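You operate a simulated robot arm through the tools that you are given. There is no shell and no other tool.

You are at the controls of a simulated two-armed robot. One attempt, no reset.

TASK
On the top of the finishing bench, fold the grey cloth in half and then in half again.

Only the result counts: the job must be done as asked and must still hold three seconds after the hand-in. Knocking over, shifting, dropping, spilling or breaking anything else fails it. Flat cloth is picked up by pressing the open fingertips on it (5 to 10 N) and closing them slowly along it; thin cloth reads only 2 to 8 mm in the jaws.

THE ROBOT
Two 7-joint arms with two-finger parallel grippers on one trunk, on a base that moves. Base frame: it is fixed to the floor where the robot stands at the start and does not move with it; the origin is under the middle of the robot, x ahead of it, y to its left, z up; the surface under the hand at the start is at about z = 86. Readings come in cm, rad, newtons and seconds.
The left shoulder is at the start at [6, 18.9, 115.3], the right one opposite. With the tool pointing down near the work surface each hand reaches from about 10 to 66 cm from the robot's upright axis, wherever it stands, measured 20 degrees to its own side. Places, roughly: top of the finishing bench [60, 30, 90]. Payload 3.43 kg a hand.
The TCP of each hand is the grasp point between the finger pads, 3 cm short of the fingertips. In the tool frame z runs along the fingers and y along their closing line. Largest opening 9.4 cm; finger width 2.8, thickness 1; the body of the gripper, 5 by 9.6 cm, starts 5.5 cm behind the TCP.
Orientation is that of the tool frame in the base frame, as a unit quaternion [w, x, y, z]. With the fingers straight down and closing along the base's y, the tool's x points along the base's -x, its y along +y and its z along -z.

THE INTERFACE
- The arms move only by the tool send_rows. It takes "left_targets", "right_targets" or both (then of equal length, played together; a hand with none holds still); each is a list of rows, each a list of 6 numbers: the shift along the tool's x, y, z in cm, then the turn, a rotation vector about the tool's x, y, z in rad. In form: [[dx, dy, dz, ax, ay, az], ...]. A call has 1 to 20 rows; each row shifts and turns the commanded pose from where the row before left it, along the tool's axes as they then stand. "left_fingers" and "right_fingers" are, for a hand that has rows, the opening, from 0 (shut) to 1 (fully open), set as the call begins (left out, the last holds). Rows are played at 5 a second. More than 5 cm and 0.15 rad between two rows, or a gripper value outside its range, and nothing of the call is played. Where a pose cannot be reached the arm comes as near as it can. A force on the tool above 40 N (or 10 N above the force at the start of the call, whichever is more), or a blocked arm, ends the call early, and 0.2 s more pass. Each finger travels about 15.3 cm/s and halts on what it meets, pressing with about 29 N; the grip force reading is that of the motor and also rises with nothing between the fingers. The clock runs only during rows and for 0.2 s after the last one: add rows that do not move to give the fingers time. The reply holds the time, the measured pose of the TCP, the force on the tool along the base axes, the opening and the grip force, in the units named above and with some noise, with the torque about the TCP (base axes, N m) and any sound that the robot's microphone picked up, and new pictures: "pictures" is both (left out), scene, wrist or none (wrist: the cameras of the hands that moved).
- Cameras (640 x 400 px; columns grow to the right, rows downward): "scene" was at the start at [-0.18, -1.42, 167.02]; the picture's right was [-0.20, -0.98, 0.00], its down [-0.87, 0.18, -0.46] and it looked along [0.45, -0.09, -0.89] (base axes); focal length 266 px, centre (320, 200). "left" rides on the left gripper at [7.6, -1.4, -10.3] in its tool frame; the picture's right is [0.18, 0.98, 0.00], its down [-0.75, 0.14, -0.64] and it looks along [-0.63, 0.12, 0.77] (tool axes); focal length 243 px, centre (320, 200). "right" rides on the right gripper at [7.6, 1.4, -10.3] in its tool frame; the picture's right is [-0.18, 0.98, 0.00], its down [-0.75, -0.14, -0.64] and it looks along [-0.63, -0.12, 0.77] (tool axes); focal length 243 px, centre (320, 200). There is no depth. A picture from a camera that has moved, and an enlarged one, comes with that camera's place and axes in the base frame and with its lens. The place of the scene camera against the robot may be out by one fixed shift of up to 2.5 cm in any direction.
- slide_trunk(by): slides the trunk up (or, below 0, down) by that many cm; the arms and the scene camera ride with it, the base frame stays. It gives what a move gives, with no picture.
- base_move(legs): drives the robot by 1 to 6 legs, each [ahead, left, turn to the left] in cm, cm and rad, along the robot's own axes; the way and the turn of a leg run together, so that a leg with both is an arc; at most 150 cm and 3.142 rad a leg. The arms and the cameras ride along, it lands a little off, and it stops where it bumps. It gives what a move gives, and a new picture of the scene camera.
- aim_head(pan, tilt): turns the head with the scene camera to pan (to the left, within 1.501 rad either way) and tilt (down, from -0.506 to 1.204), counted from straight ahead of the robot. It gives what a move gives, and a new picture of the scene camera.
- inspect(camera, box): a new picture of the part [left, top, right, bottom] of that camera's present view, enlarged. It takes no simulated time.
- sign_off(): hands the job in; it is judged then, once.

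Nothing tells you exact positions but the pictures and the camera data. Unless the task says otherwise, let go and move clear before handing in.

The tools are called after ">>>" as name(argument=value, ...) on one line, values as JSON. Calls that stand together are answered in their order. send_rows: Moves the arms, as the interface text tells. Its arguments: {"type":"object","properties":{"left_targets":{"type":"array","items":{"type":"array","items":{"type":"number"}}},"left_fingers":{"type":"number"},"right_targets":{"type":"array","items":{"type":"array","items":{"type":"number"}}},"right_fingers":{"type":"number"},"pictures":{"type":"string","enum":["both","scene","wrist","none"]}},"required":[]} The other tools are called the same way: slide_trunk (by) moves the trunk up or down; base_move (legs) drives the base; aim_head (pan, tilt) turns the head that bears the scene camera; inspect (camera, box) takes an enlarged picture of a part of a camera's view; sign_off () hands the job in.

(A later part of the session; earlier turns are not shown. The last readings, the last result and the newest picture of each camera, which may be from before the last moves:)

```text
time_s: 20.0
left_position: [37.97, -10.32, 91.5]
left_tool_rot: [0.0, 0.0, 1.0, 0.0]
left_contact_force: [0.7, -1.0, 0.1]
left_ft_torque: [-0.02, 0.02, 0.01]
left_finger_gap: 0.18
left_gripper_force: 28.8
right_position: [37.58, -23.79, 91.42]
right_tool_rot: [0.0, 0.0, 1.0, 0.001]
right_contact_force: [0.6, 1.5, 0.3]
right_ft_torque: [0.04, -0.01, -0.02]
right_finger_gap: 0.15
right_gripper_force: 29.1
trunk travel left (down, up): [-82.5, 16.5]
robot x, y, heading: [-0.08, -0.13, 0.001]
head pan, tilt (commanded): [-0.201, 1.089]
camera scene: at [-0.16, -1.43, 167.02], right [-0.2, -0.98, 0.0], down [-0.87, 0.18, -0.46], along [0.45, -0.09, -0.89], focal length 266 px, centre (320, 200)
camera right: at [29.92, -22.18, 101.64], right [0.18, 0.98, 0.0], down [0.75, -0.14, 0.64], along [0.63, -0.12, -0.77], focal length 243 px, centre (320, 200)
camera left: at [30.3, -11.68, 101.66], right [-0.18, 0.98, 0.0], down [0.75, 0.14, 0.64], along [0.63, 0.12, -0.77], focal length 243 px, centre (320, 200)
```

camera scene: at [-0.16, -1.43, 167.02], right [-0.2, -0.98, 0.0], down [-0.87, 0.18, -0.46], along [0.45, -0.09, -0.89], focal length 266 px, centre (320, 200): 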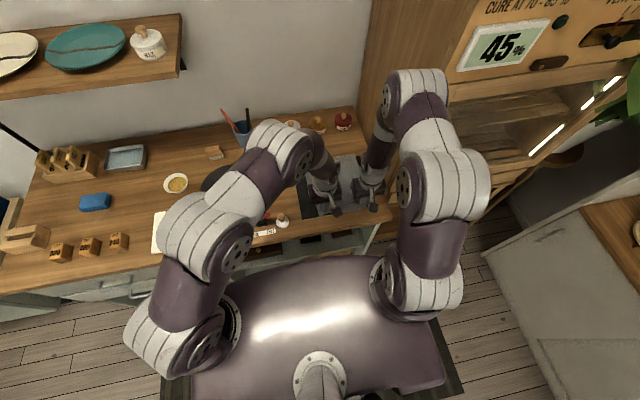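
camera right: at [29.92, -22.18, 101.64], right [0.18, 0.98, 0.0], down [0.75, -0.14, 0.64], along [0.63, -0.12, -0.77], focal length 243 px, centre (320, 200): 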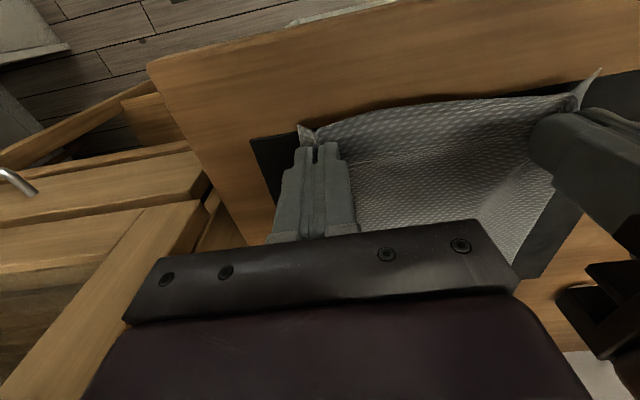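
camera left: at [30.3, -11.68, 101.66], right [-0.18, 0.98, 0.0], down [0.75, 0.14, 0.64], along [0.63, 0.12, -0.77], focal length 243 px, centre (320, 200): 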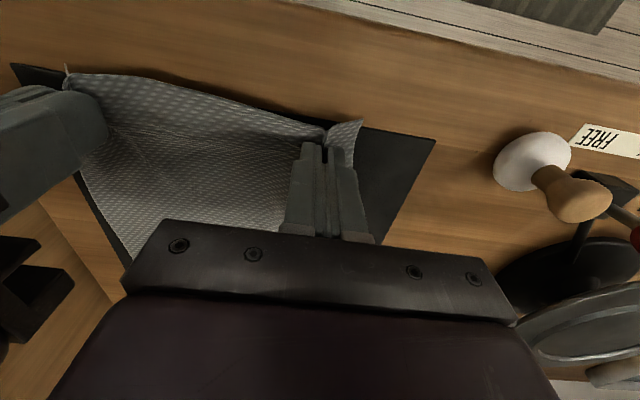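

Both near corners are up and held. To avoid the gripped strip doubling back on itself, I'll lift the whole cloth like a curtain, then set its free edge down near the front of the mat and lay it in a fold; first the slow lift.

>>> send_rows(left_targets=[[-0.3, 0.1, -1.5, 0, 0, 0], [-0.3, 0, -1.5, 0, 0, 0], [-0.3, 0, -1.5, 0, 0, 0], [-0.3, 0, -1.5, 0, 0, 0], [-0.3, 0, -1.5, 0, 0, 0], [0, 0, 0, 0, 0, 0]], right_targets=[[-0.3, -0.1, -1.5, 0, 0, 0], [-0.3, 0, -1.5, 0, 0, 0], [-0.3, 0, -1.5, 0, 0, 0], [-0.3, 0, -1.5, 0, 0, 0], [-0.3, 0, -1.5, 0, 0, 0], [0, 0, 0, 0, 0, 0]], pictures="both")

```text
time_s: 21.4
left_position: [39.5, -10.2, 98.7]
left_tool_rot: [0.0, 0.0, 1.0, -0.001]
left_contact_force: [0.6, -3.9, 0.8]
left_ft_torque: [-0.07, -0.01, 0.07]
left_finger_gap: 0.18
left_gripper_force: 29.4
right_position: [39.02, -23.67, 98.91]
right_tool_rot: [0.001, -0.001, 1.0, 0.001]
right_contact_force: [0.5, 3.6, -0.3]
right_ft_torque: [0.14, 0.03, -0.04]
right_finger_gap: 0.19
right_gripper_force: 29.0
trunk travel left (down, up): [-82.5, 16.5]
robot x, y, heading: [0.12, -0.03, -0.002]
head pan, tilt (commanded): [-0.201, 1.089]
camera scene: at [-0.14, -1.44, 167.02], right [-0.2, -0.98, 0.0], down [-0.87, 0.18, -0.46], along [0.45, -0.09, -0.89], focal length 266 px, centre (320, 200)
camera right: at [31.47, -22.22, 109.16], right [0.18, 0.98, 0.0], down [0.75, -0.14, 0.64], along [0.63, -0.12, -0.77], focal length 243 px, centre (320, 200)
camera left: at [31.78, -11.55, 109.06], right [-0.18, 0.98, 0.0], down [0.75, 0.14, 0.64], along [0.63, 0.12, -0.77], focal length 243 px, centre (320, 200)
```

scene: 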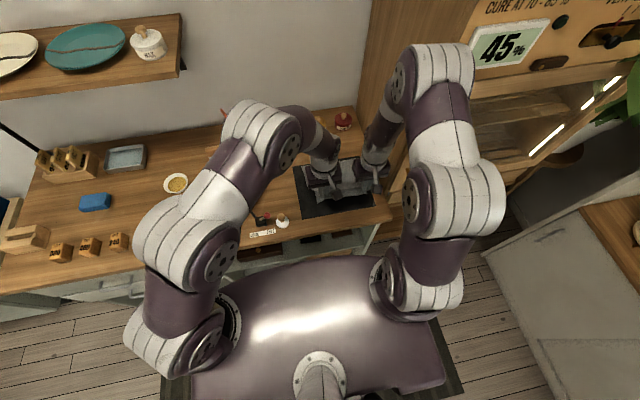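
right: 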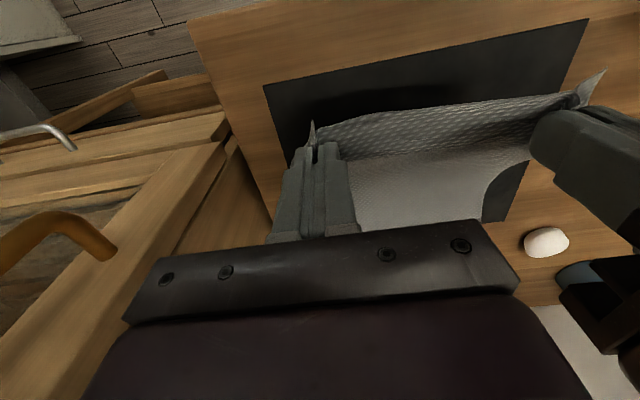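
left: 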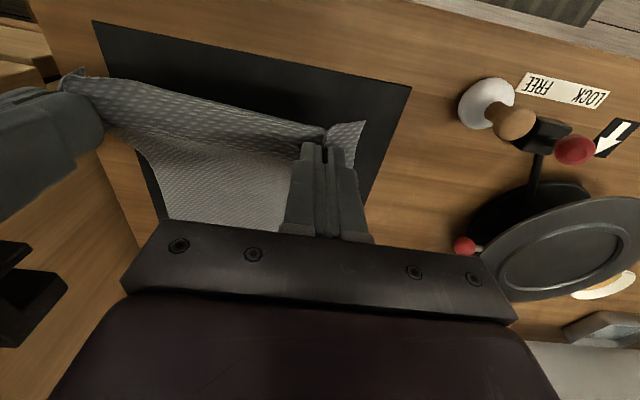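

The lift is working: both corners stay held and the mat hasn't moved. I'll continue raising until the free edge is just about off the mat.

>>> send_rows(left_targets=[[-0.1, 0, -1.5, 0, 0, 0], [-0.1, 0, -1.5, 0, 0, 0], [-0.1, 0, -1.5, 0, 0, 0], [-0.1, 0, -1.5, 0, 0, 0], [-0.1, 0, -1.5, 0, 0, 0], [-0.1, 0, -1.5, 0, 0, 0], [-0.1, 0, -1.5, 0, 0, 0], [-0.1, 0, -1.5, 0, 0, 0], [0, 0, 0, 0, 0, 0], [0, 0, 0, 0, 0, 0], [0, 0, 0, 0, 0, 0]], right_targets=[[-0.1, 0, -1.5, 0, 0, 0], [-0.1, 0, -1.5, 0, 0, 0], [-0.1, 0, -1.5, 0, 0, 0], [-0.1, 0, -1.5, 0, 0, 0], [-0.1, 0, -1.5, 0, 0, 0], [-0.1, 0, -1.5, 0, 0, 0], [-0.1, 0, -1.5, 0, 0, 0], [-0.1, 0, -1.5, 0, 0, 0], [0, 0, 0, 0, 0, 0], [0, 0, 0, 0, 0, 0], [0, 0, 0, 0, 0, 0]], pictures="both")

```text
time_s: 23.8
left_position: [40.19, -10.08, 110.8]
left_tool_rot: [0.0, 0.0, 1.0, 0.0]
left_contact_force: [0.1, -5.4, 1.4]
left_ft_torque: [-0.21, -0.02, 0.08]
left_finger_gap: 0.18
left_gripper_force: 29.4
right_position: [39.88, -23.61, 110.98]
right_tool_rot: [0.0, 0.0, 1.0, -0.001]
right_contact_force: [0.1, 5.4, -1.3]
right_ft_torque: [0.19, 0.04, -0.02]
right_finger_gap: 0.19
right_gripper_force: 29.2
trunk travel left (down, up): [-82.5, 16.5]
robot x, y, heading: [-0.02, -0.08, 0.001]
head pan, tilt (commanded): [-0.201, 1.089]
camera scene: at [-0.19, -1.41, 167.02], right [-0.2, -0.98, 0.0], down [-0.87, 0.18, -0.46], along [0.45, -0.09, -0.89], focal length 266 px, centre (320, 200)
camera right: at [32.34, -22.21, 121.22], right [0.18, 0.98, 0.0], down [0.75, -0.14, 0.64], along [0.63, -0.12, -0.77], focal length 243 px, centre (320, 200)
camera left: at [32.56, -11.41, 121.01], right [-0.18, 0.98, 0.0], down [0.75, 0.14, 0.64], along [0.63, 0.12, -0.77], focal length 243 px, centre (320, 200)
```

scene: 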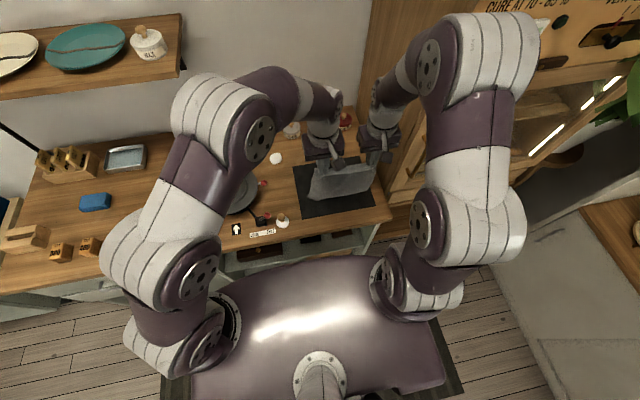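
right: 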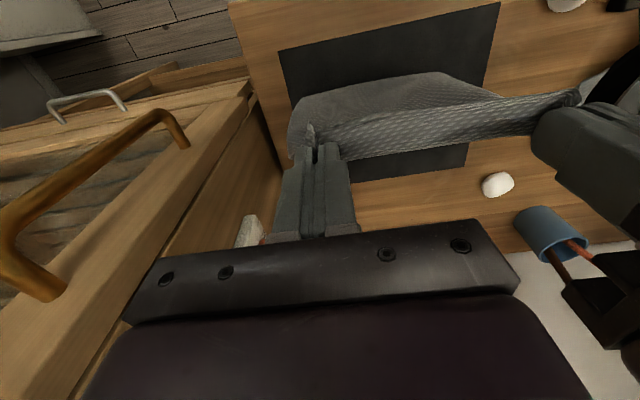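
left: 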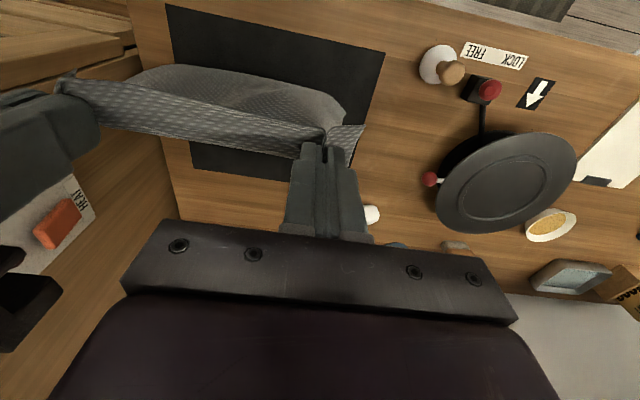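

The cloth now hangs like a curtain with its free edge roughly under the hands. I'll zoom in to see whether that edge is touching the mat.

>>> inspect(camera="scene", box=[270, 120, 410, 225])

>>> inspect(camera="right", box=[250, 40, 620, 220])

>>> inspect(camera="left", box=[50, 0, 420, 220])

```text
3.81 times, centred on (340, 172) of scene
camera zoom: at [-0.19, -1.41, 167.02], right [-0.2, -0.98, 0.0], down [-0.87, 0.18, -0.46], along [0.45, -0.09, -0.89], focal length 1012 px, centre (244, 305)
```

zoom: 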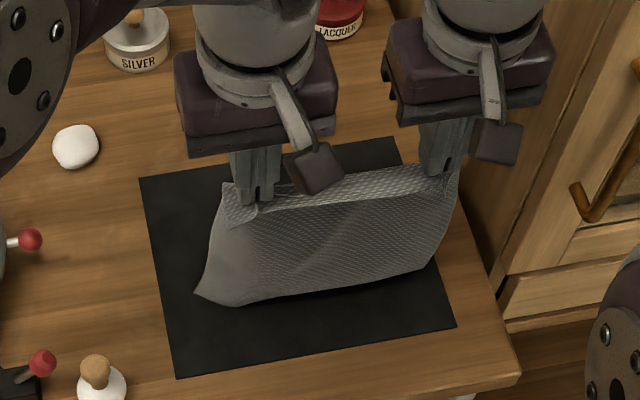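

```text
1.73 times, centred on (435, 130) of right
camera zoom: at [32.34, -22.21, 121.22], right [0.18, 0.98, 0.0], down [0.75, -0.14, 0.64], along [0.63, -0.12, -0.77], focal length 420 px, centre (121, 321)
```

zoom: 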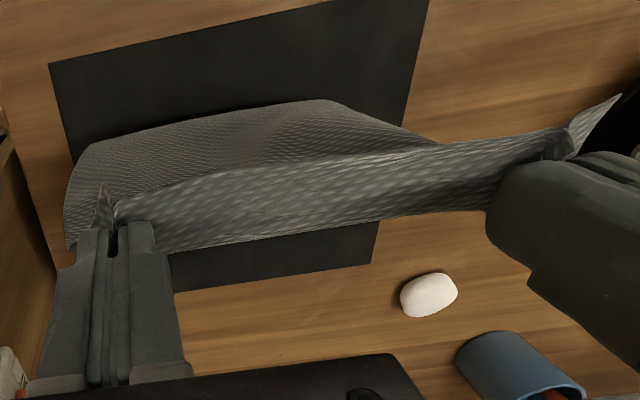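

```text
1.73 times, centred on (235, 110) of left
camera zoom: at [32.56, -11.41, 121.01], right [-0.18, 0.98, 0.0], down [0.75, 0.14, 0.64], along [0.63, 0.12, -0.77], focal length 420 px, centre (467, 356)
```

zoom: 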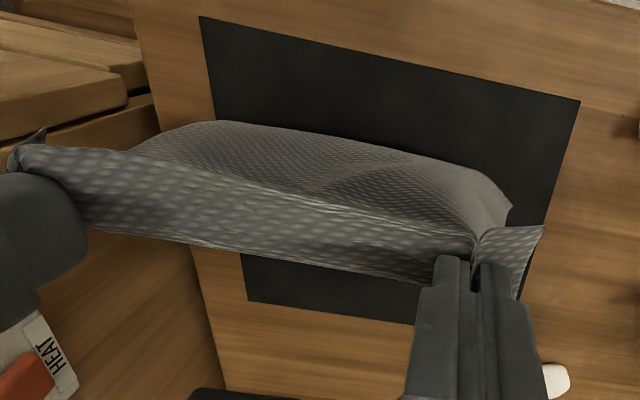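

The free edge rests on the mat at about x 43–44.5 with the hands slightly behind it. I'll move the hands forward past it while lowering a little, so the lower half starts to lie down toward the back.

>>> send_rows(left_targets=[[-1.0, 0, 0, 0, 0, 0], [-1.0, 0, 0.3, 0, 0, 0], [-1.0, 0, 0.5, 0, 0, 0], [-1.0, 0, 0.7, 0, 0, 0], [-1.0, 0, 0.7, 0, 0, 0], [0, 0, 0, 0, 0, 0], [0, 0, 0, 0, 0, 0]], right_targets=[[-1.0, 0, 0, 0, 0, 0], [-1.0, 0, 0.3, 0, 0, 0], [-1.0, 0, 0.5, 0, 0, 0], [-1.0, 0, 0.7, 0, 0, 0], [-1.0, 0, 0.7, 0, 0, 0], [0, 0, 0, 0, 0, 0], [0, 0, 0, 0, 0, 0]], pictures="none")

>>> inspect(camera="scene", box=[270, 120, 410, 225])

>>> inspect(camera="right", box=[200, 20, 620, 240])

>>> inspect(camera="left", box=[20, 0, 440, 220])

```text
time_s: 25.4
left_position: [45.27, -10.14, 108.7]
left_tool_rot: [0.0, 0.0, 1.0, 0.0]
left_contact_force: [-0.2, -3.9, 0.1]
left_ft_torque: [-0.13, 0.0, 0.02]
left_finger_gap: 0.19
left_gripper_force: 29.1
right_position: [44.74, -23.83, 108.61]
right_tool_rot: [0.001, 0.0, 1.0, 0.0]
right_contact_force: [-0.2, 4.3, 0.1]
right_ft_torque: [0.15, -0.02, -0.02]
right_finger_gap: 0.19
right_gripper_force: 28.7
trunk travel left (down, up): [-82.5, 16.5]
robot x, y, heading: [-0.04, 0.01, -0.006]
head pan, tilt (commanded): [-0.201, 1.089]
```

```text
3.81 times, centred on (340, 172) of scene
camera zoom: at [-0.16, -1.42, 167.02], right [-0.2, -0.98, 0.0], down [-0.87, 0.18, -0.46], along [0.45, -0.09, -0.89], focal length 1012 px, centre (244, 305)
```

zoom: 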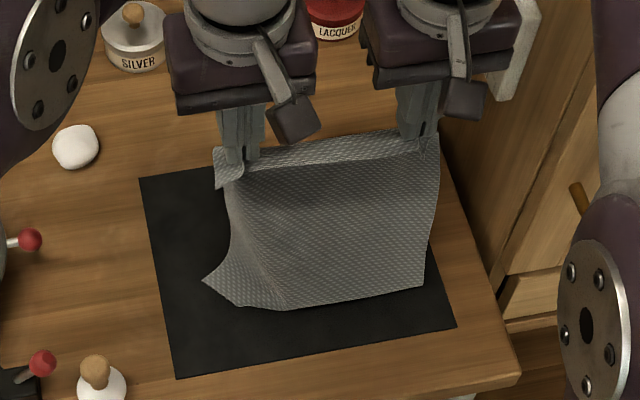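

```text
1.52 times, centred on (410, 130) of right
camera zoom: at [37.29, -22.21, 119.02], right [0.18, 0.98, 0.0], down [0.75, -0.14, 0.64], along [0.63, -0.12, -0.77], focal length 370 px, centre (183, 307)
```

zoom: 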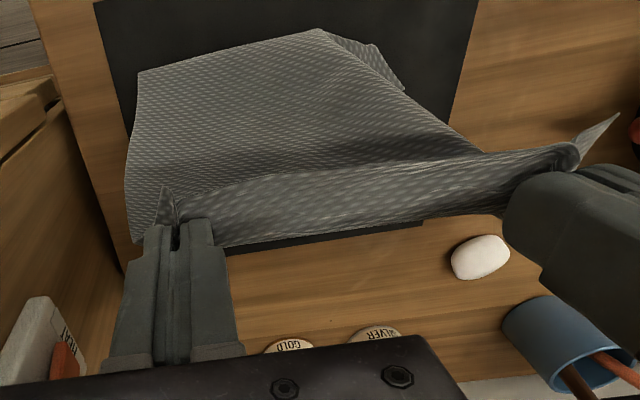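

```text
1.52 times, centred on (230, 110) of left
camera zoom: at [37.67, -11.49, 118.92], right [-0.18, 0.98, 0.0], down [0.75, 0.14, 0.64], along [0.63, 0.12, -0.77], focal length 370 px, centre (457, 337)
```

zoom: 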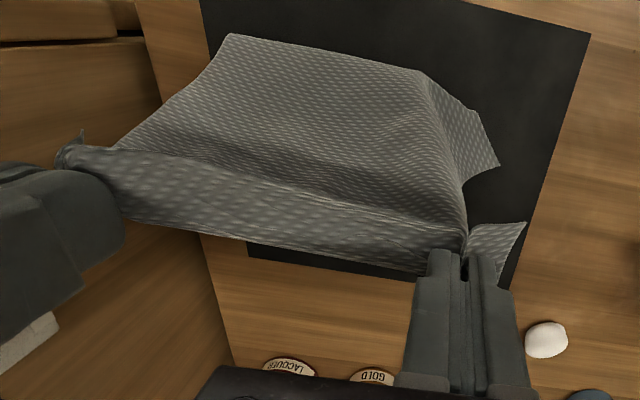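

Most of the free edge stayed put and straight at x≈41, but its left corner was left turned forward at about (45.8, −6.6). I'll lift it clear again, move back a bit, let it hang and settle, and then redo the touchdown with a trailing drag to straighten it.

>>> send_rows(left_targets=[[0.3, 0, -1.2, 0, 0, 0], [0.6, 0, -1.2, 0, 0, 0], [0.8, 0, -1.2, 0, 0, 0], [0.8, 0, -0.4, 0, 0, 0], [0.8, 0, 0, 0, 0, 0], [0.8, 0, 0, 0, 0, 0], [0.8, 0, 0, 0, 0, 0], [0.8, 0, 0, 0, 0, 0], [0, 0, 0, 0, 0, 0], [0, 0, 0, 0, 0, 0], [0, 0, 0, 0, 0, 0], [0, 0, 0, 0, 0, 0], [0, 0, 0, 0, 0, 0]], right_targets=[[0.3, 0, -1.2, 0, 0, 0], [0.6, 0, -1.2, 0, 0, 0], [0.8, 0, -1.2, 0, 0, 0], [0.8, 0, -0.4, 0, 0, 0], [0.8, 0, 0, 0, 0, 0], [0.8, 0, 0, 0, 0, 0], [0.8, 0, 0, 0, 0, 0], [0.8, 0, 0, 0, 0, 0], [0, 0, 0, 0, 0, 0], [0, 0, 0, 0, 0, 0], [0, 0, 0, 0, 0, 0], [0, 0, 0, 0, 0, 0], [0, 0, 0, 0, 0, 0]], pictures="none")

>>> inspect(camera="scene", box=[270, 120, 410, 225])

>>> inspect(camera="right", box=[200, 0, 620, 240])

>>> inspect(camera="left", box=[20, 0, 440, 220])

```text
time_s: 28.2
left_position: [39.67, -10.15, 112.73]
left_tool_rot: [0.001, 0.001, 1.0, 0.001]
left_contact_force: [-0.1, -5.6, -0.8]
left_ft_torque: [-0.15, 0.0, 0.07]
left_finger_gap: 0.18
left_gripper_force: 28.7
right_position: [39.15, -23.74, 112.66]
right_tool_rot: [0.001, 0.0, 1.0, 0.001]
right_contact_force: [0.1, 5.1, -0.4]
right_ft_torque: [0.2, -0.01, -0.01]
right_finger_gap: 0.2
right_gripper_force: 28.9
trunk travel left (down, up): [-82.5, 16.5]
robot x, y, heading: [0.04, -0.21, -0.002]
head pan, tilt (commanded): [-0.201, 1.089]
```

```text
3.81 times, centred on (340, 172) of scene
camera zoom: at [-0.18, -1.42, 167.02], right [-0.2, -0.98, 0.0], down [-0.87, 0.18, -0.46], along [0.45, -0.09, -0.89], focal length 1012 px, centre (244, 305)
```

zoom: 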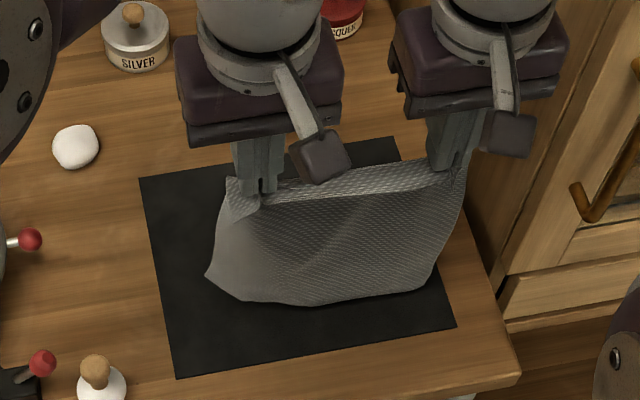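

```text
1.52 times, centred on (410, 120) of right
camera zoom: at [31.51, -22.23, 123.02], right [0.18, 0.98, 0.0], down [0.75, -0.14, 0.64], along [0.63, -0.12, -0.77], focal length 370 px, centre (183, 322)
```

zoom: 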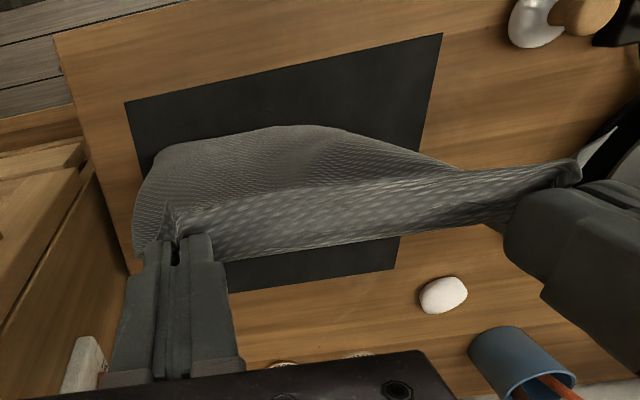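

```text
1.52 times, centred on (230, 110) of left
camera zoom: at [31.93, -11.46, 122.94], right [-0.18, 0.98, 0.0], down [0.75, 0.14, 0.64], along [0.63, 0.12, -0.77], focal length 370 px, centre (457, 337)
```

zoom: 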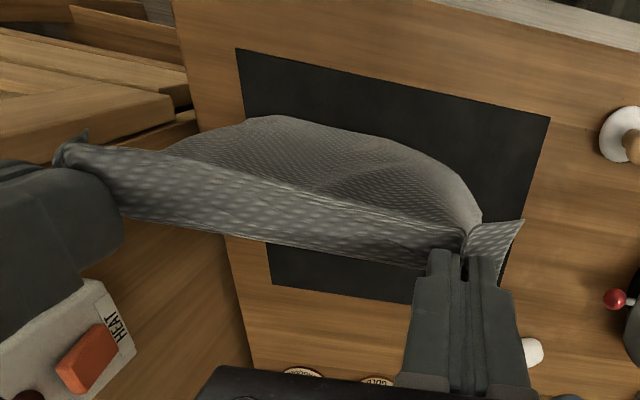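

The cloth hangs freely again with its bottom edge gently bowed. I'll lower while moving forward so the free edge touches and trails behind, straightening as it drags.

>>> send_rows(left_targets=[[-0.8, 0, 0.8, 0, 0, 0], [-0.8, 0, 0.8, 0, 0, 0], [-0.8, 0, 0.8, 0, 0, 0], [-0.8, 0, 0.8, 0, 0, 0], [-1.0, 0, 0.8, 0, 0, 0], [-1.0, 0, 0.8, 0, 0, 0], [-1.0, 0, 0.8, 0, 0, 0], [-1.0, 0, 0.8, 0, 0, 0], [0, 0, 0, 0, 0, 0], [0, 0, 0, 0, 0, 0]], right_targets=[[-0.8, 0, 0.8, 0, 0, 0], [-0.8, 0, 0.8, 0, 0, 0], [-0.8, 0, 0.8, 0, 0, 0], [-0.8, 0, 0.8, 0, 0, 0], [-1.0, 0, 0.8, 0, 0, 0], [-1.0, 0, 0.8, 0, 0, 0], [-1.0, 0, 0.8, 0, 0, 0], [-1.0, 0, 0.8, 0, 0, 0], [0, 0, 0, 0, 0, 0], [0, 0, 0, 0, 0, 0]], pictures="none")

>>> inspect(camera="scene", box=[270, 120, 410, 225])

>>> inspect(camera="left", box=[20, 0, 440, 220])

>>> inspect(camera="right", box=[200, 0, 620, 240])

```text
time_s: 30.4
left_position: [46.69, -10.11, 106.13]
left_tool_rot: [0.0, 0.001, 1.0, 0.0]
left_contact_force: [0.5, -4.4, 0.4]
left_ft_torque: [-0.16, -0.02, 0.08]
left_finger_gap: 0.18
left_gripper_force: 29.1
right_position: [46.27, -23.77, 106.34]
right_tool_rot: [0.0, 0.0, 1.0, 0.001]
right_contact_force: [-1.2, 6.2, -0.2]
right_ft_torque: [0.16, 0.04, -0.03]
right_finger_gap: 0.19
right_gripper_force: 28.9
trunk travel left (down, up): [-82.5, 16.5]
robot x, y, heading: [-0.09, -0.06, -0.002]
head pan, tilt (commanded): [-0.201, 1.089]
```

```text
3.81 times, centred on (340, 172) of scene
camera zoom: at [-0.17, -1.42, 167.02], right [-0.2, -0.98, 0.0], down [-0.87, 0.18, -0.46], along [0.45, -0.09, -0.89], focal length 1012 px, centre (244, 305)
```

zoom: 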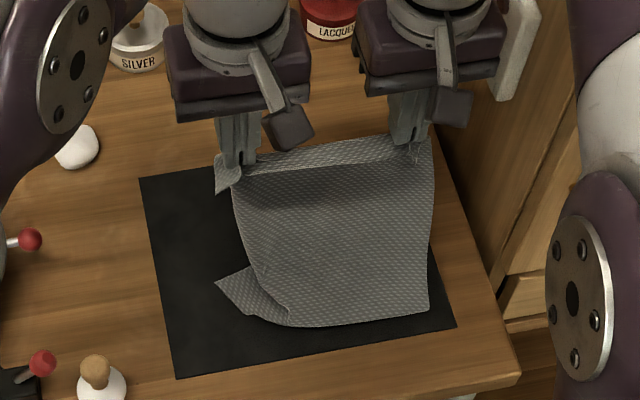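

```text
1.52 times, centred on (230, 110) of left
camera zoom: at [39.07, -11.54, 116.36], right [-0.18, 0.98, 0.0], down [0.75, 0.14, 0.64], along [0.63, 0.12, -0.77], focal length 370 px, centre (457, 337)
```

zoom: 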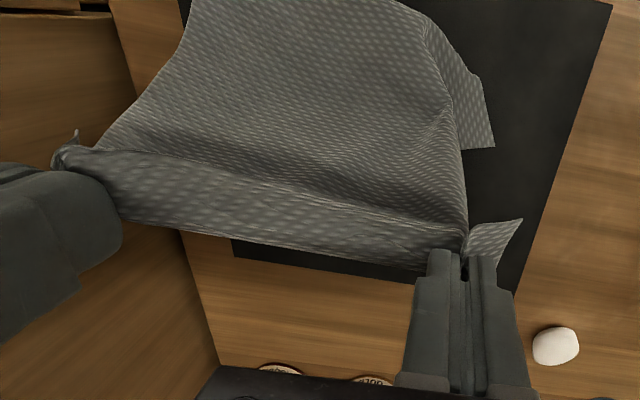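

```text
1.52 times, centred on (410, 120) of right
camera zoom: at [38.68, -22.28, 116.57], right [0.18, 0.98, 0.0], down [0.75, -0.14, 0.64], along [0.63, -0.12, -0.77], focal length 370 px, centre (183, 322)
```

zoom: 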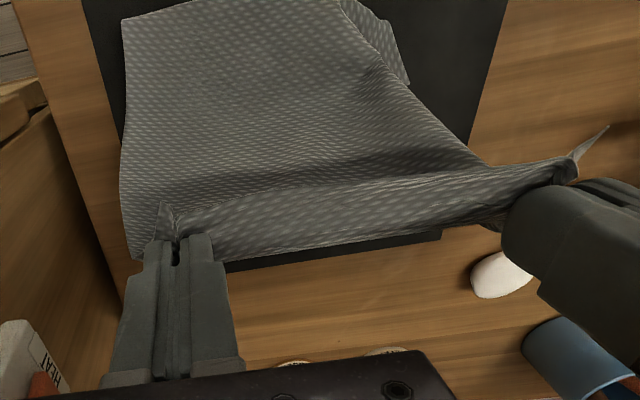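

The free edge lies straight except its left corner, which is turned forward because the left strip hangs twisted outside the left pinch. I'll lift clear again and yaw the left hand so that outer strip swings back toward the robot, then look.

>>> send_rows(left_targets=[[0, 0, -1.2, 0, 0, 0], [0.6, 0, -1.2, 0, 0, 0], [1.0, 0, -1.2, 0, 0, 0], [1.0, 0, -1.2, 0, 0, 0], [1.0, 0, -1.2, 0, 0, 0], [1.0, 0, -0.6, 0, 0, 0], [1.0, 0, 0, 0, 0, 0], [1.0, 0, 0, 0, 0, 0], [0, 0, 0, 0, 0, -0.14], [0, 0, 0, 0, 0, -0.14], [0, 0, 0, 0, 0, -0.14], [0, 0, 0, 0, 0, -0.14], [0, 0, 0, 0, 0, 0], [0, 0, 0, 0, 0, 0], [0, 0, 0, 0, 0, 0]], right_targets=[[0, 0, -1.2, 0, 0, 0], [0.6, 0, -1.2, 0, 0, 0], [1.0, 0, -1.2, 0, 0, 0], [1.0, 0, -1.2, 0, 0, 0], [1.0, 0, -1.2, 0, 0, 0], [1.0, 0, -0.6, 0, 0, 0], [1.0, 0, 0, 0, 0, 0], [1.0, 0, 0, 0, 0, 0], [0, 0, 0, 0, 0, 0], [0, 0, 0, 0, 0, 0], [0, 0, 0, 0, 0, 0], [0, 0, 0, 0, 0, 0], [0, 0, 0, 0, 0, 0], [0, 0, 0, 0, 0, 0], [0, 0, 0, 0, 0, 0]], pictures="none")

>>> inspect(camera="scene", box=[270, 120, 410, 225])

>>> inspect(camera="left", box=[20, 0, 440, 220])

>>> inspect(camera="right", box=[200, 0, 620, 240])

```text
time_s: 33.6
left_position: [40.29, -10.19, 112.8]
left_tool_rot: [-0.001, -0.277, 0.961, 0.0]
left_contact_force: [-0.5, -0.1, -0.2]
left_ft_torque: [-0.02, 0.02, -0.02]
left_finger_gap: 0.17
left_gripper_force: 29.0
right_position: [39.8, -23.81, 112.83]
right_tool_rot: [0.0, 0.0, 1.0, 0.0]
right_contact_force: [0.0, -0.1, -0.3]
right_ft_torque: [0.0, -0.01, 0.0]
right_finger_gap: 0.17
right_gripper_force: 29.2
trunk travel left (down, up): [-82.5, 16.5]
robot x, y, heading: [0.16, 0.2, -0.001]
head pan, tilt (commanded): [-0.201, 1.089]
```

```text
3.81 times, centred on (340, 172) of scene
camera zoom: at [-0.16, -1.42, 167.02], right [-0.2, -0.98, 0.0], down [-0.87, 0.18, -0.46], along [0.45, -0.09, -0.89], focal length 1012 px, centre (244, 305)
```

zoom: 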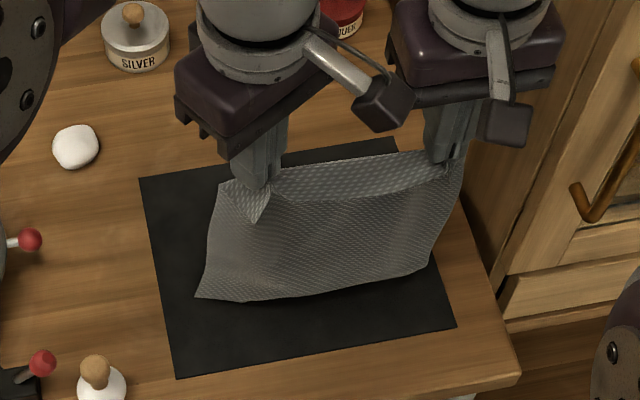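

```text
1.52 times, centred on (230, 110) of left
camera zoom: at [34.48, -15.37, 123.09], right [-0.68, 0.73, 0.0], down [0.56, 0.52, 0.64], along [0.47, 0.44, -0.77], focal length 370 px, centre (457, 337)
```

zoom: 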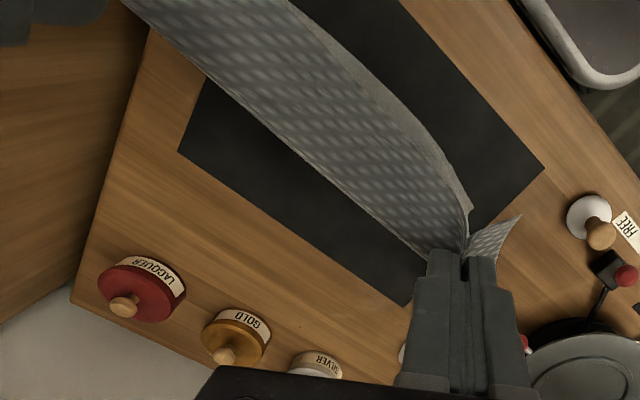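

```text
1.52 times, centred on (410, 120) of right
camera zoom: at [32.18, -22.2, 123.12], right [0.18, 0.98, 0.0], down [0.75, -0.14, 0.64], along [0.63, -0.12, -0.77], focal length 370 px, centre (183, 322)
```

zoom: 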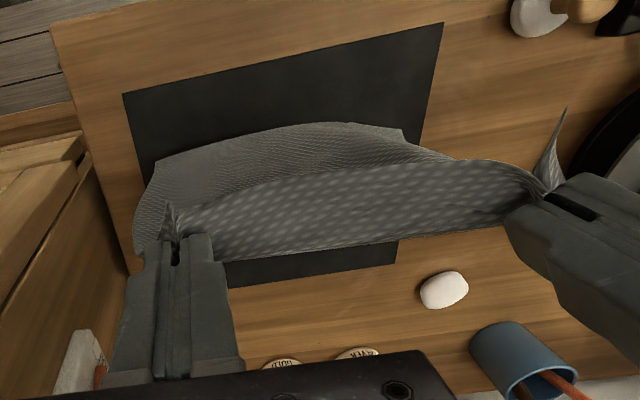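

The yaw straightened the free edge nicely. I'll yaw the right hand a little the opposite way for symmetry, let it settle and check.

>>> send_rows(right_targets=[[0, 0, 0, 0, 0, 0.14], [0, 0, 0, 0, 0, 0.14], [0, 0, 0, 0, 0, 0], [0, 0, 0, 0, 0, 0], [0, 0, 0, 0, 0, 0]], pictures="none")

>>> inspect(camera="scene", box=[270, 120, 410, 225])

>>> inspect(camera="right", box=[200, 0, 620, 240])

```text
time_s: 34.8
left_position: [40.27, -10.2, 112.83]
left_tool_rot: [-0.001, -0.276, 0.961, 0.0]
left_contact_force: [-0.1, -1.4, -0.3]
left_ft_torque: [-0.05, 0.02, -0.01]
left_finger_gap: 0.15
left_gripper_force: 29.2
right_position: [39.72, -23.67, 112.86]
right_tool_rot: [-0.001, 0.141, 0.99, 0.0]
right_contact_force: [0.0, 0.9, -0.4]
right_ft_torque: [0.01, 0.03, 0.03]
right_finger_gap: 0.18
right_gripper_force: 29.4
trunk travel left (down, up): [-82.5, 16.5]
robot x, y, heading: [0.07, -0.06, -0.001]
head pan, tilt (commanded): [-0.201, 1.089]
```

```text
3.81 times, centred on (340, 172) of scene
camera zoom: at [-0.18, -1.42, 167.02], right [-0.2, -0.98, 0.0], down [-0.87, 0.18, -0.46], along [0.45, -0.09, -0.89], focal length 1012 px, centre (244, 305)
```

zoom: 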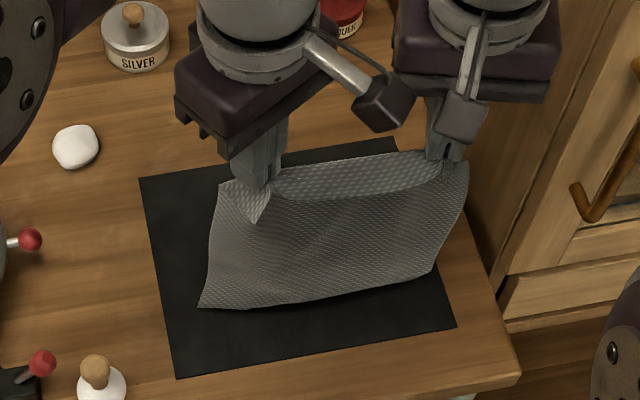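

```text
1.52 times, centred on (410, 120) of right
camera zoom: at [32.85, -20.13, 123.18], right [0.45, 0.89, 0.0], down [0.69, -0.34, 0.64], along [0.57, -0.29, -0.77], focal length 370 px, centre (183, 322)
```

zoom: 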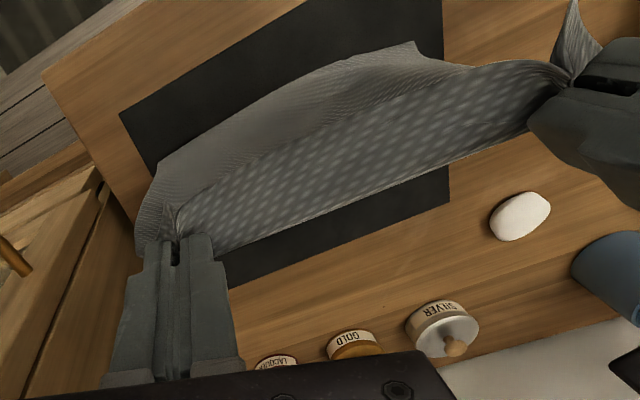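

The free edge now hangs straight at x≈42.5 from y −5.5 to −27. Now lowering while moving forward in base x (compensating the yaws).

>>> send_rows(left_targets=[[-0.42, -0.265, 0.8, 0, 0, 0], [-0.68, -0.425, 0.8, 0, 0, 0], [-0.847, -0.531, 0.7, 0, 0, 0], [-0.847, -0.531, 0.7, 0, 0, 0], [-0.847, -0.531, 0.7, 0, 0, 0], [-0.847, -0.531, 0.7, 0, 0, 0], [0, 0, 0, 0, 0, 0], [0, 0, 0, 0, 0, 0]], right_targets=[[-0.48, 0.138, 0.8, 0, 0, 0], [-0.77, 0.22, 0.8, 0, 0, 0], [-0.961, 0.276, 0.7, 0, 0, 0], [-0.961, 0.276, 0.7, 0, 0, 0], [-0.961, 0.276, 0.7, 0, 0, 0], [-0.961, 0.276, 0.7, 0, 0, 0], [0, 0, 0, 0, 0, 0], [0, 0, 0, 0, 0, 0]], pictures="none")

>>> inspect(camera="scene", box=[270, 120, 410, 225])

>>> inspect(camera="right", box=[200, 0, 620, 240])

```text
time_s: 36.6
left_position: [45.59, -10.22, 108.38]
left_tool_rot: [0.0, -0.277, 0.961, 0.0]
left_contact_force: [0.4, -1.0, -0.6]
left_ft_torque: [-0.01, 0.05, -0.03]
left_finger_gap: 0.17
left_gripper_force: 28.8
right_position: [45.01, -23.54, 108.44]
right_tool_rot: [0.0, 0.14, 0.99, 0.001]
right_contact_force: [-0.7, 0.5, 0.4]
right_ft_torque: [0.0, 0.01, 0.05]
right_finger_gap: 0.15
right_gripper_force: 29.5
trunk travel left (down, up): [-82.5, 16.5]
robot x, y, heading: [0.14, -0.22, -0.0]
head pan, tilt (commanded): [-0.201, 1.089]
```

```text
3.81 times, centred on (340, 172) of scene
camera zoom: at [-0.18, -1.41, 167.02], right [-0.2, -0.98, 0.0], down [-0.87, 0.18, -0.46], along [0.45, -0.09, -0.89], focal length 1012 px, centre (244, 305)
```

zoom: 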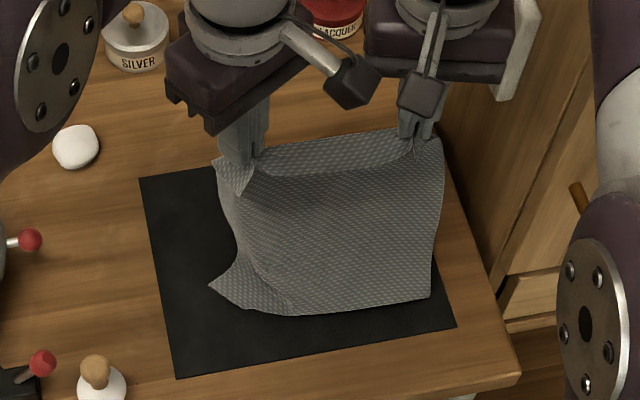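

```text
1.52 times, centred on (410, 120) of right
camera zoom: at [38.16, -20.13, 118.83], right [0.45, 0.89, 0.0], down [0.69, -0.34, 0.64], along [0.57, -0.29, -0.77], focal length 370 px, centre (183, 322)
```

zoom: 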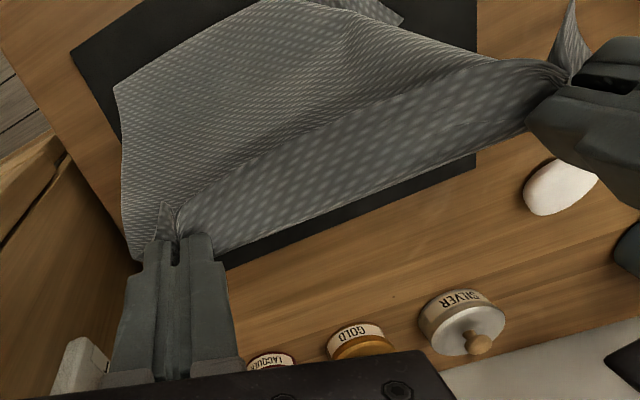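

The left end of the free edge curled forward again as I lowered. I'll look from the left wrist camera to see whether that corner is on the mat or in the air.

>>> inspect(camera="left", box=[150, 0, 560, 240])

>>> inspect(camera="scene", box=[300, 160, 380, 210])

```text
1.56 times, centred on (355, 120) of left
camera zoom: at [39.76, -15.35, 118.62], right [-0.68, 0.74, 0.0], down [0.56, 0.52, 0.64], along [0.47, 0.44, -0.77], focal length 379 px, centre (265, 325)
```

zoom: 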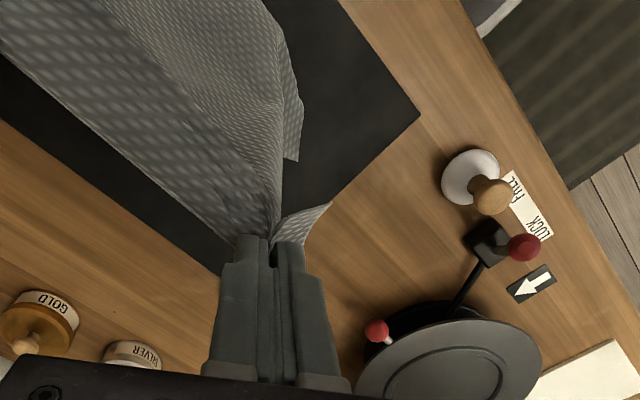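

```text
8.00 times, centred on (340, 185) of scene
camera zoom: at [-0.18, -1.41, 167.02], right [-0.2, -0.98, 0.0], down [-0.87, 0.18, -0.46], along [0.45, -0.09, -0.89], focal length 2124 px, centre (160, 320)
```

zoom: 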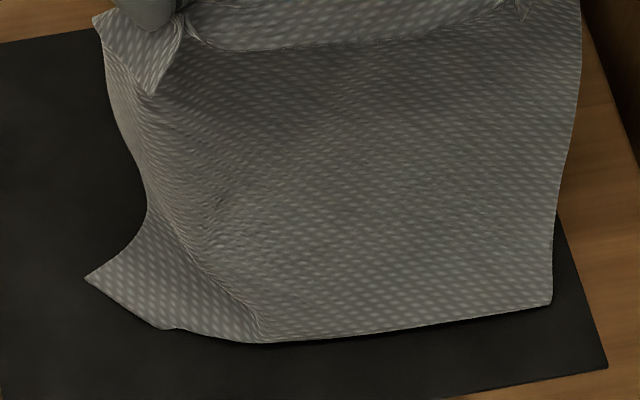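

The left corner of the free edge is flat on the mat while the rest is still slightly in the air, so the left side touches first. I'll lift again, hold the left hand about 1 cm higher with more yaw, and lower more steeply.

>>> send_rows(left_targets=[[0, 0, -1.2, 0, 0, 0], [0.42, 0.265, -1.2, 0, 0, 0], [0.847, 0.531, -1.2, 0, 0, 0], [0.847, 0.531, -1.2, 0, 0, 0], [0.847, 0.531, -0.6, 0, 0, 0], [0.847, 0.531, 0, 0, 0, 0], [0.847, 0.531, 0, 0, 0, 0], [0, 0, 0, 0, 0, -0.12], [0, 0, 0, 0, 0, -0.12], [0, 0, 0, 0, 0, 0], [0, 0, 0, 0, 0, 0], [0, 0, 0, 0, 0, 0], [0, 0, 0, 0, 0, 0]], right_targets=[[0, 0, -1.1, 0, 0, 0], [0.48, -0.138, -1.1, 0, 0, 0], [0.961, -0.276, -1.1, 0, 0, 0], [0.961, -0.276, -1.1, 0, 0, 0], [0.961, -0.276, 0, 0, 0, 0], [0.961, -0.276, 0, 0, 0, 0], [0.961, -0.276, 0, 0, 0, 0], [0, 0, 0, 0, 0, 0], [0, 0, 0, 0, 0, 0], [0, 0, 0, 0, 0, 0], [0, 0, 0, 0, 0, 0], [0, 0, 0, 0, 0, 0], [0, 0, 0, 0, 0, 0]], pictures="none")

>>> inspect(camera="scene", box=[290, 140, 400, 210])

>>> inspect(camera="right", box=[200, 0, 620, 240])

>>> inspect(camera="left", box=[20, 0, 440, 240])

```text
time_s: 39.4
left_position: [40.08, -10.13, 113.92]
left_tool_rot: [0.0, -0.389, 0.921, 0.0]
left_contact_force: [0.2, -0.6, -0.1]
left_ft_torque: [0.0, -0.02, -0.06]
left_finger_gap: 0.18
left_gripper_force: 29.4
right_position: [39.62, -23.67, 112.89]
right_tool_rot: [0.0, 0.139, 0.99, -0.001]
right_contact_force: [0.1, 0.2, 0.0]
right_ft_torque: [0.04, -0.01, 0.06]
right_finger_gap: 0.18
right_gripper_force: 29.1
trunk travel left (down, up): [-82.5, 16.5]
robot x, y, heading: [-0.2, 0.17, 0.004]
head pan, tilt (commanded): [-0.201, 1.089]
```

```text
5.71 times, centred on (345, 175) of scene
camera zoom: at [-0.18, -1.42, 167.02], right [-0.2, -0.98, 0.0], down [-0.87, 0.18, -0.46], along [0.45, -0.09, -0.89], focal length 1518 px, centre (177, 343)
```

zoom: 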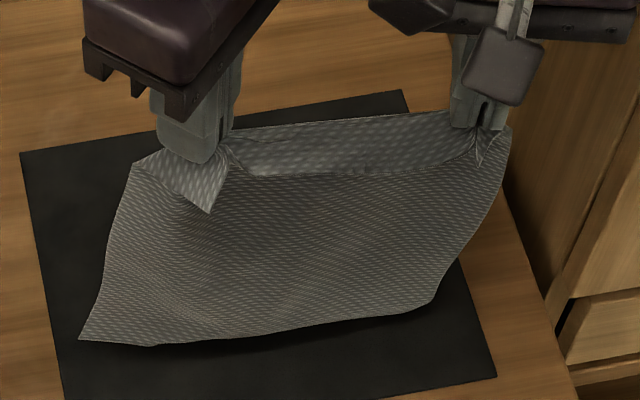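

```text
1.52 times, centred on (410, 120) of right
camera zoom: at [32.73, -20.11, 123.17], right [0.45, 0.89, 0.0], down [0.69, -0.34, 0.64], along [0.57, -0.29, -0.77], focal length 370 px, centre (183, 322)
```

zoom: 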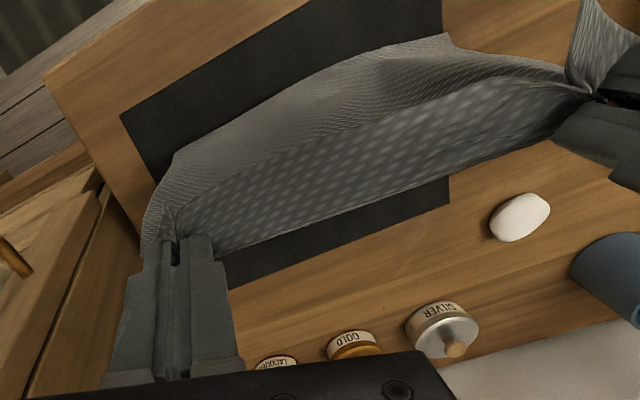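

```text
1.52 times, centred on (230, 120) of left
camera zoom: at [35.66, -16.53, 124.12], right [-0.83, 0.55, 0.0], down [0.42, 0.64, 0.64], along [0.35, 0.54, -0.77], focal length 370 px, centre (457, 322)
```

zoom: 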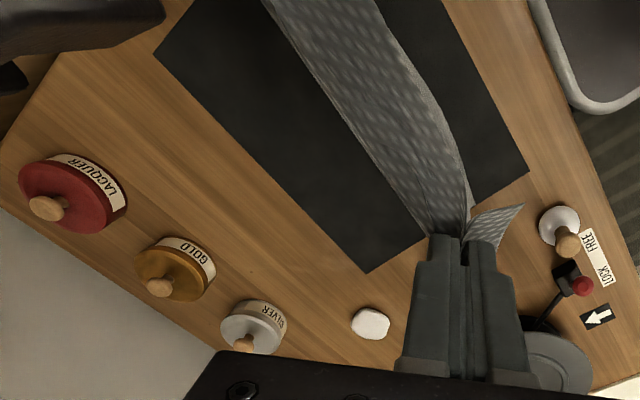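

The free edge now hangs straight and roughly level about 1–2 cm above the mat. Lowering steeply with only a small forward motion.

>>> send_rows(left_targets=[[-0.14, -0.143, 0.7, 0, 0, 0], [-0.28, -0.287, 0.7, 0, 0, 0], [-0.28, -0.287, 0.7, 0, 0, 0], [-0.35, -0.358, 0.7, 0, 0, 0], [-0.35, -0.358, 0.7, 0, 0, 0], [0, 0, 0, 0, 0, 0], [0, 0, 0, 0, 0, 0]], right_targets=[[-0.19, 0.055, 0.7, 0, 0, 0], [-0.385, 0.11, 0.7, 0, 0, 0], [-0.385, 0.11, 0.7, 0, 0, 0], [-0.48, 0.138, 0.7, 0, 0, 0], [-0.48, 0.138, 0.7, 0, 0, 0], [0, 0, 0, 0, 0, 0], [0, 0, 0, 0, 0, 0]], pictures="none")

>>> inspect(camera="scene", box=[290, 140, 400, 210])

>>> inspect(camera="right", box=[200, 0, 620, 240])

```text
time_s: 41.0
left_position: [42.01, -10.08, 110.35]
left_tool_rot: [0.0, -0.389, 0.921, 0.0]
left_contact_force: [0.5, -2.3, -0.1]
left_ft_torque: [-0.01, -0.02, -0.04]
left_finger_gap: 0.18
left_gripper_force: 29.3
right_position: [41.61, -23.85, 109.29]
right_tool_rot: [0.0, 0.14, 0.99, 0.0]
right_contact_force: [-0.4, 0.3, -0.3]
right_ft_torque: [0.01, -0.04, 0.01]
right_finger_gap: 0.17
right_gripper_force: 29.1
trunk travel left (down, up): [-82.5, 16.5]
robot x, y, heading: [-0.24, -0.33, 0.001]
head pan, tilt (commanded): [-0.201, 1.089]
```

```text
5.71 times, centred on (345, 175) of scene
camera zoom: at [-0.17, -1.42, 167.02], right [-0.2, -0.98, 0.0], down [-0.87, 0.18, -0.46], along [0.45, -0.09, -0.89], focal length 1518 px, centre (177, 343)
```

zoom: 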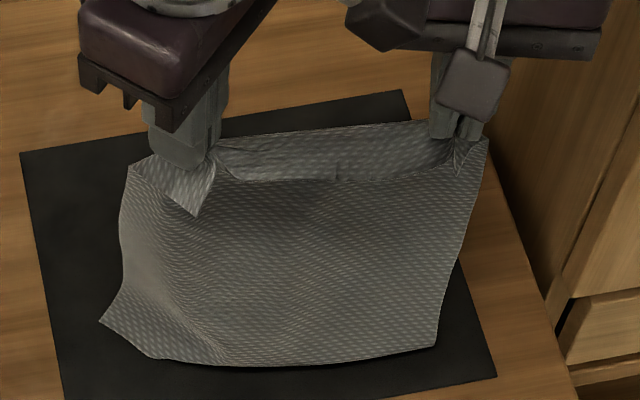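

```text
1.52 times, centred on (410, 120) of right
camera zoom: at [34.65, -20.18, 119.62], right [0.45, 0.89, 0.0], down [0.69, -0.34, 0.64], along [0.57, -0.29, -0.77], focal length 370 px, centre (183, 322)
```

zoom: 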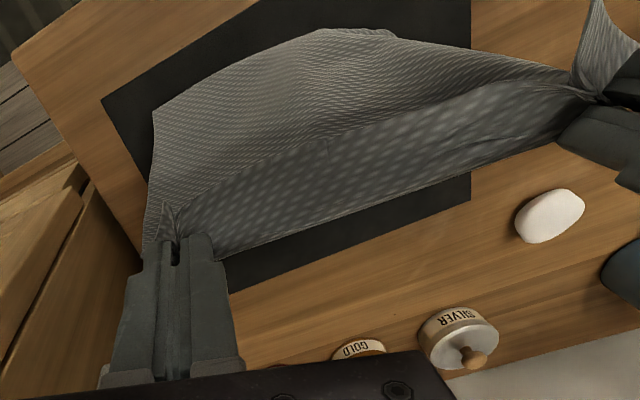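

The corner offset is smaller now (about 3 cm). I'll keep laying the cloth forward and down; as more of it lies flat its stiffness should straighten that corner, and I'll check midway.

>>> send_rows(left_targets=[[-0.73, -0.753, 0.5, 0, 0, 0], [-0.73, -0.753, 0.6, 0, 0, 0], [-0.73, -0.753, 0.7, 0, 0, 0], [-0.73, -0.753, 0.8, 0, 0, 0], [-0.73, -0.753, 0.8, 0, 0, 0], [0, 0, 0, 0, 0, 0], [0, 0, 0, 0, 0, 0]], right_targets=[[-1.01, 0.29, 0.5, 0, 0, 0], [-1.01, 0.29, 0.6, 0, 0, 0], [-1.01, 0.29, 0.7, 0, 0, 0], [-1.01, 0.29, 0.8, 0, 0, 0], [-1.01, 0.29, 0.8, 0, 0, 0], [0, 0, 0, 0, 0, 0], [0, 0, 0, 0, 0, 0]], pictures="none")

>>> inspect(camera="scene", box=[290, 140, 400, 210])

>>> inspect(camera="right", box=[200, 0, 620, 240])

```text
time_s: 42.6
left_position: [47.27, -10.27, 106.87]
left_tool_rot: [0.0, -0.39, 0.921, 0.0]
left_contact_force: [-0.6, -1.5, -0.1]
left_ft_torque: [-0.01, 0.02, -0.01]
left_finger_gap: 0.13
left_gripper_force: 29.1
right_position: [46.86, -23.56, 105.86]
right_tool_rot: [0.001, 0.139, 0.99, 0.0]
right_contact_force: [0.8, 0.3, 0.2]
right_ft_torque: [0.01, 0.03, 0.0]
right_finger_gap: 0.15
right_gripper_force: 29.1
trunk travel left (down, up): [-82.5, 16.5]
robot x, y, heading: [0.15, -0.12, -0.002]
head pan, tilt (commanded): [-0.201, 1.089]
```

```text
5.71 times, centred on (345, 175) of scene
camera zoom: at [-0.15, -1.42, 167.02], right [-0.2, -0.98, 0.0], down [-0.87, 0.18, -0.46], along [0.45, -0.09, -0.89], focal length 1518 px, centre (177, 343)
```

zoom: 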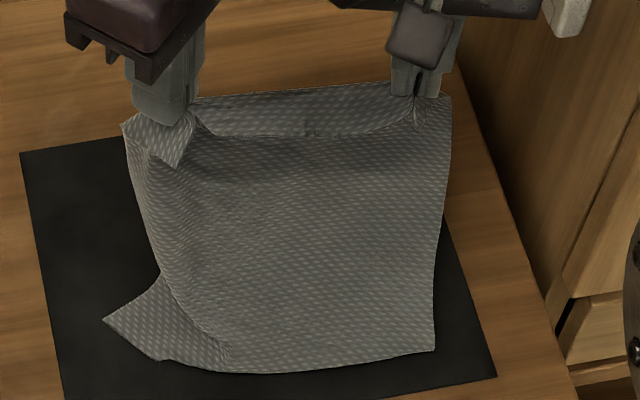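

```text
1.52 times, centred on (410, 120) of right
camera zoom: at [39.92, -20.07, 116.23], right [0.45, 0.89, 0.0], down [0.69, -0.34, 0.64], along [0.57, -0.29, -0.77], focal length 370 px, centre (183, 322)
```

zoom: 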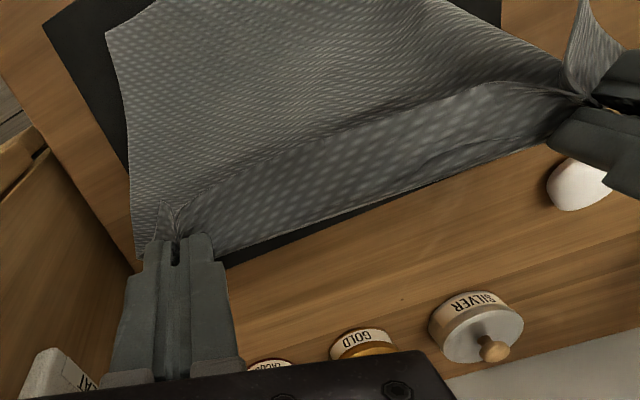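

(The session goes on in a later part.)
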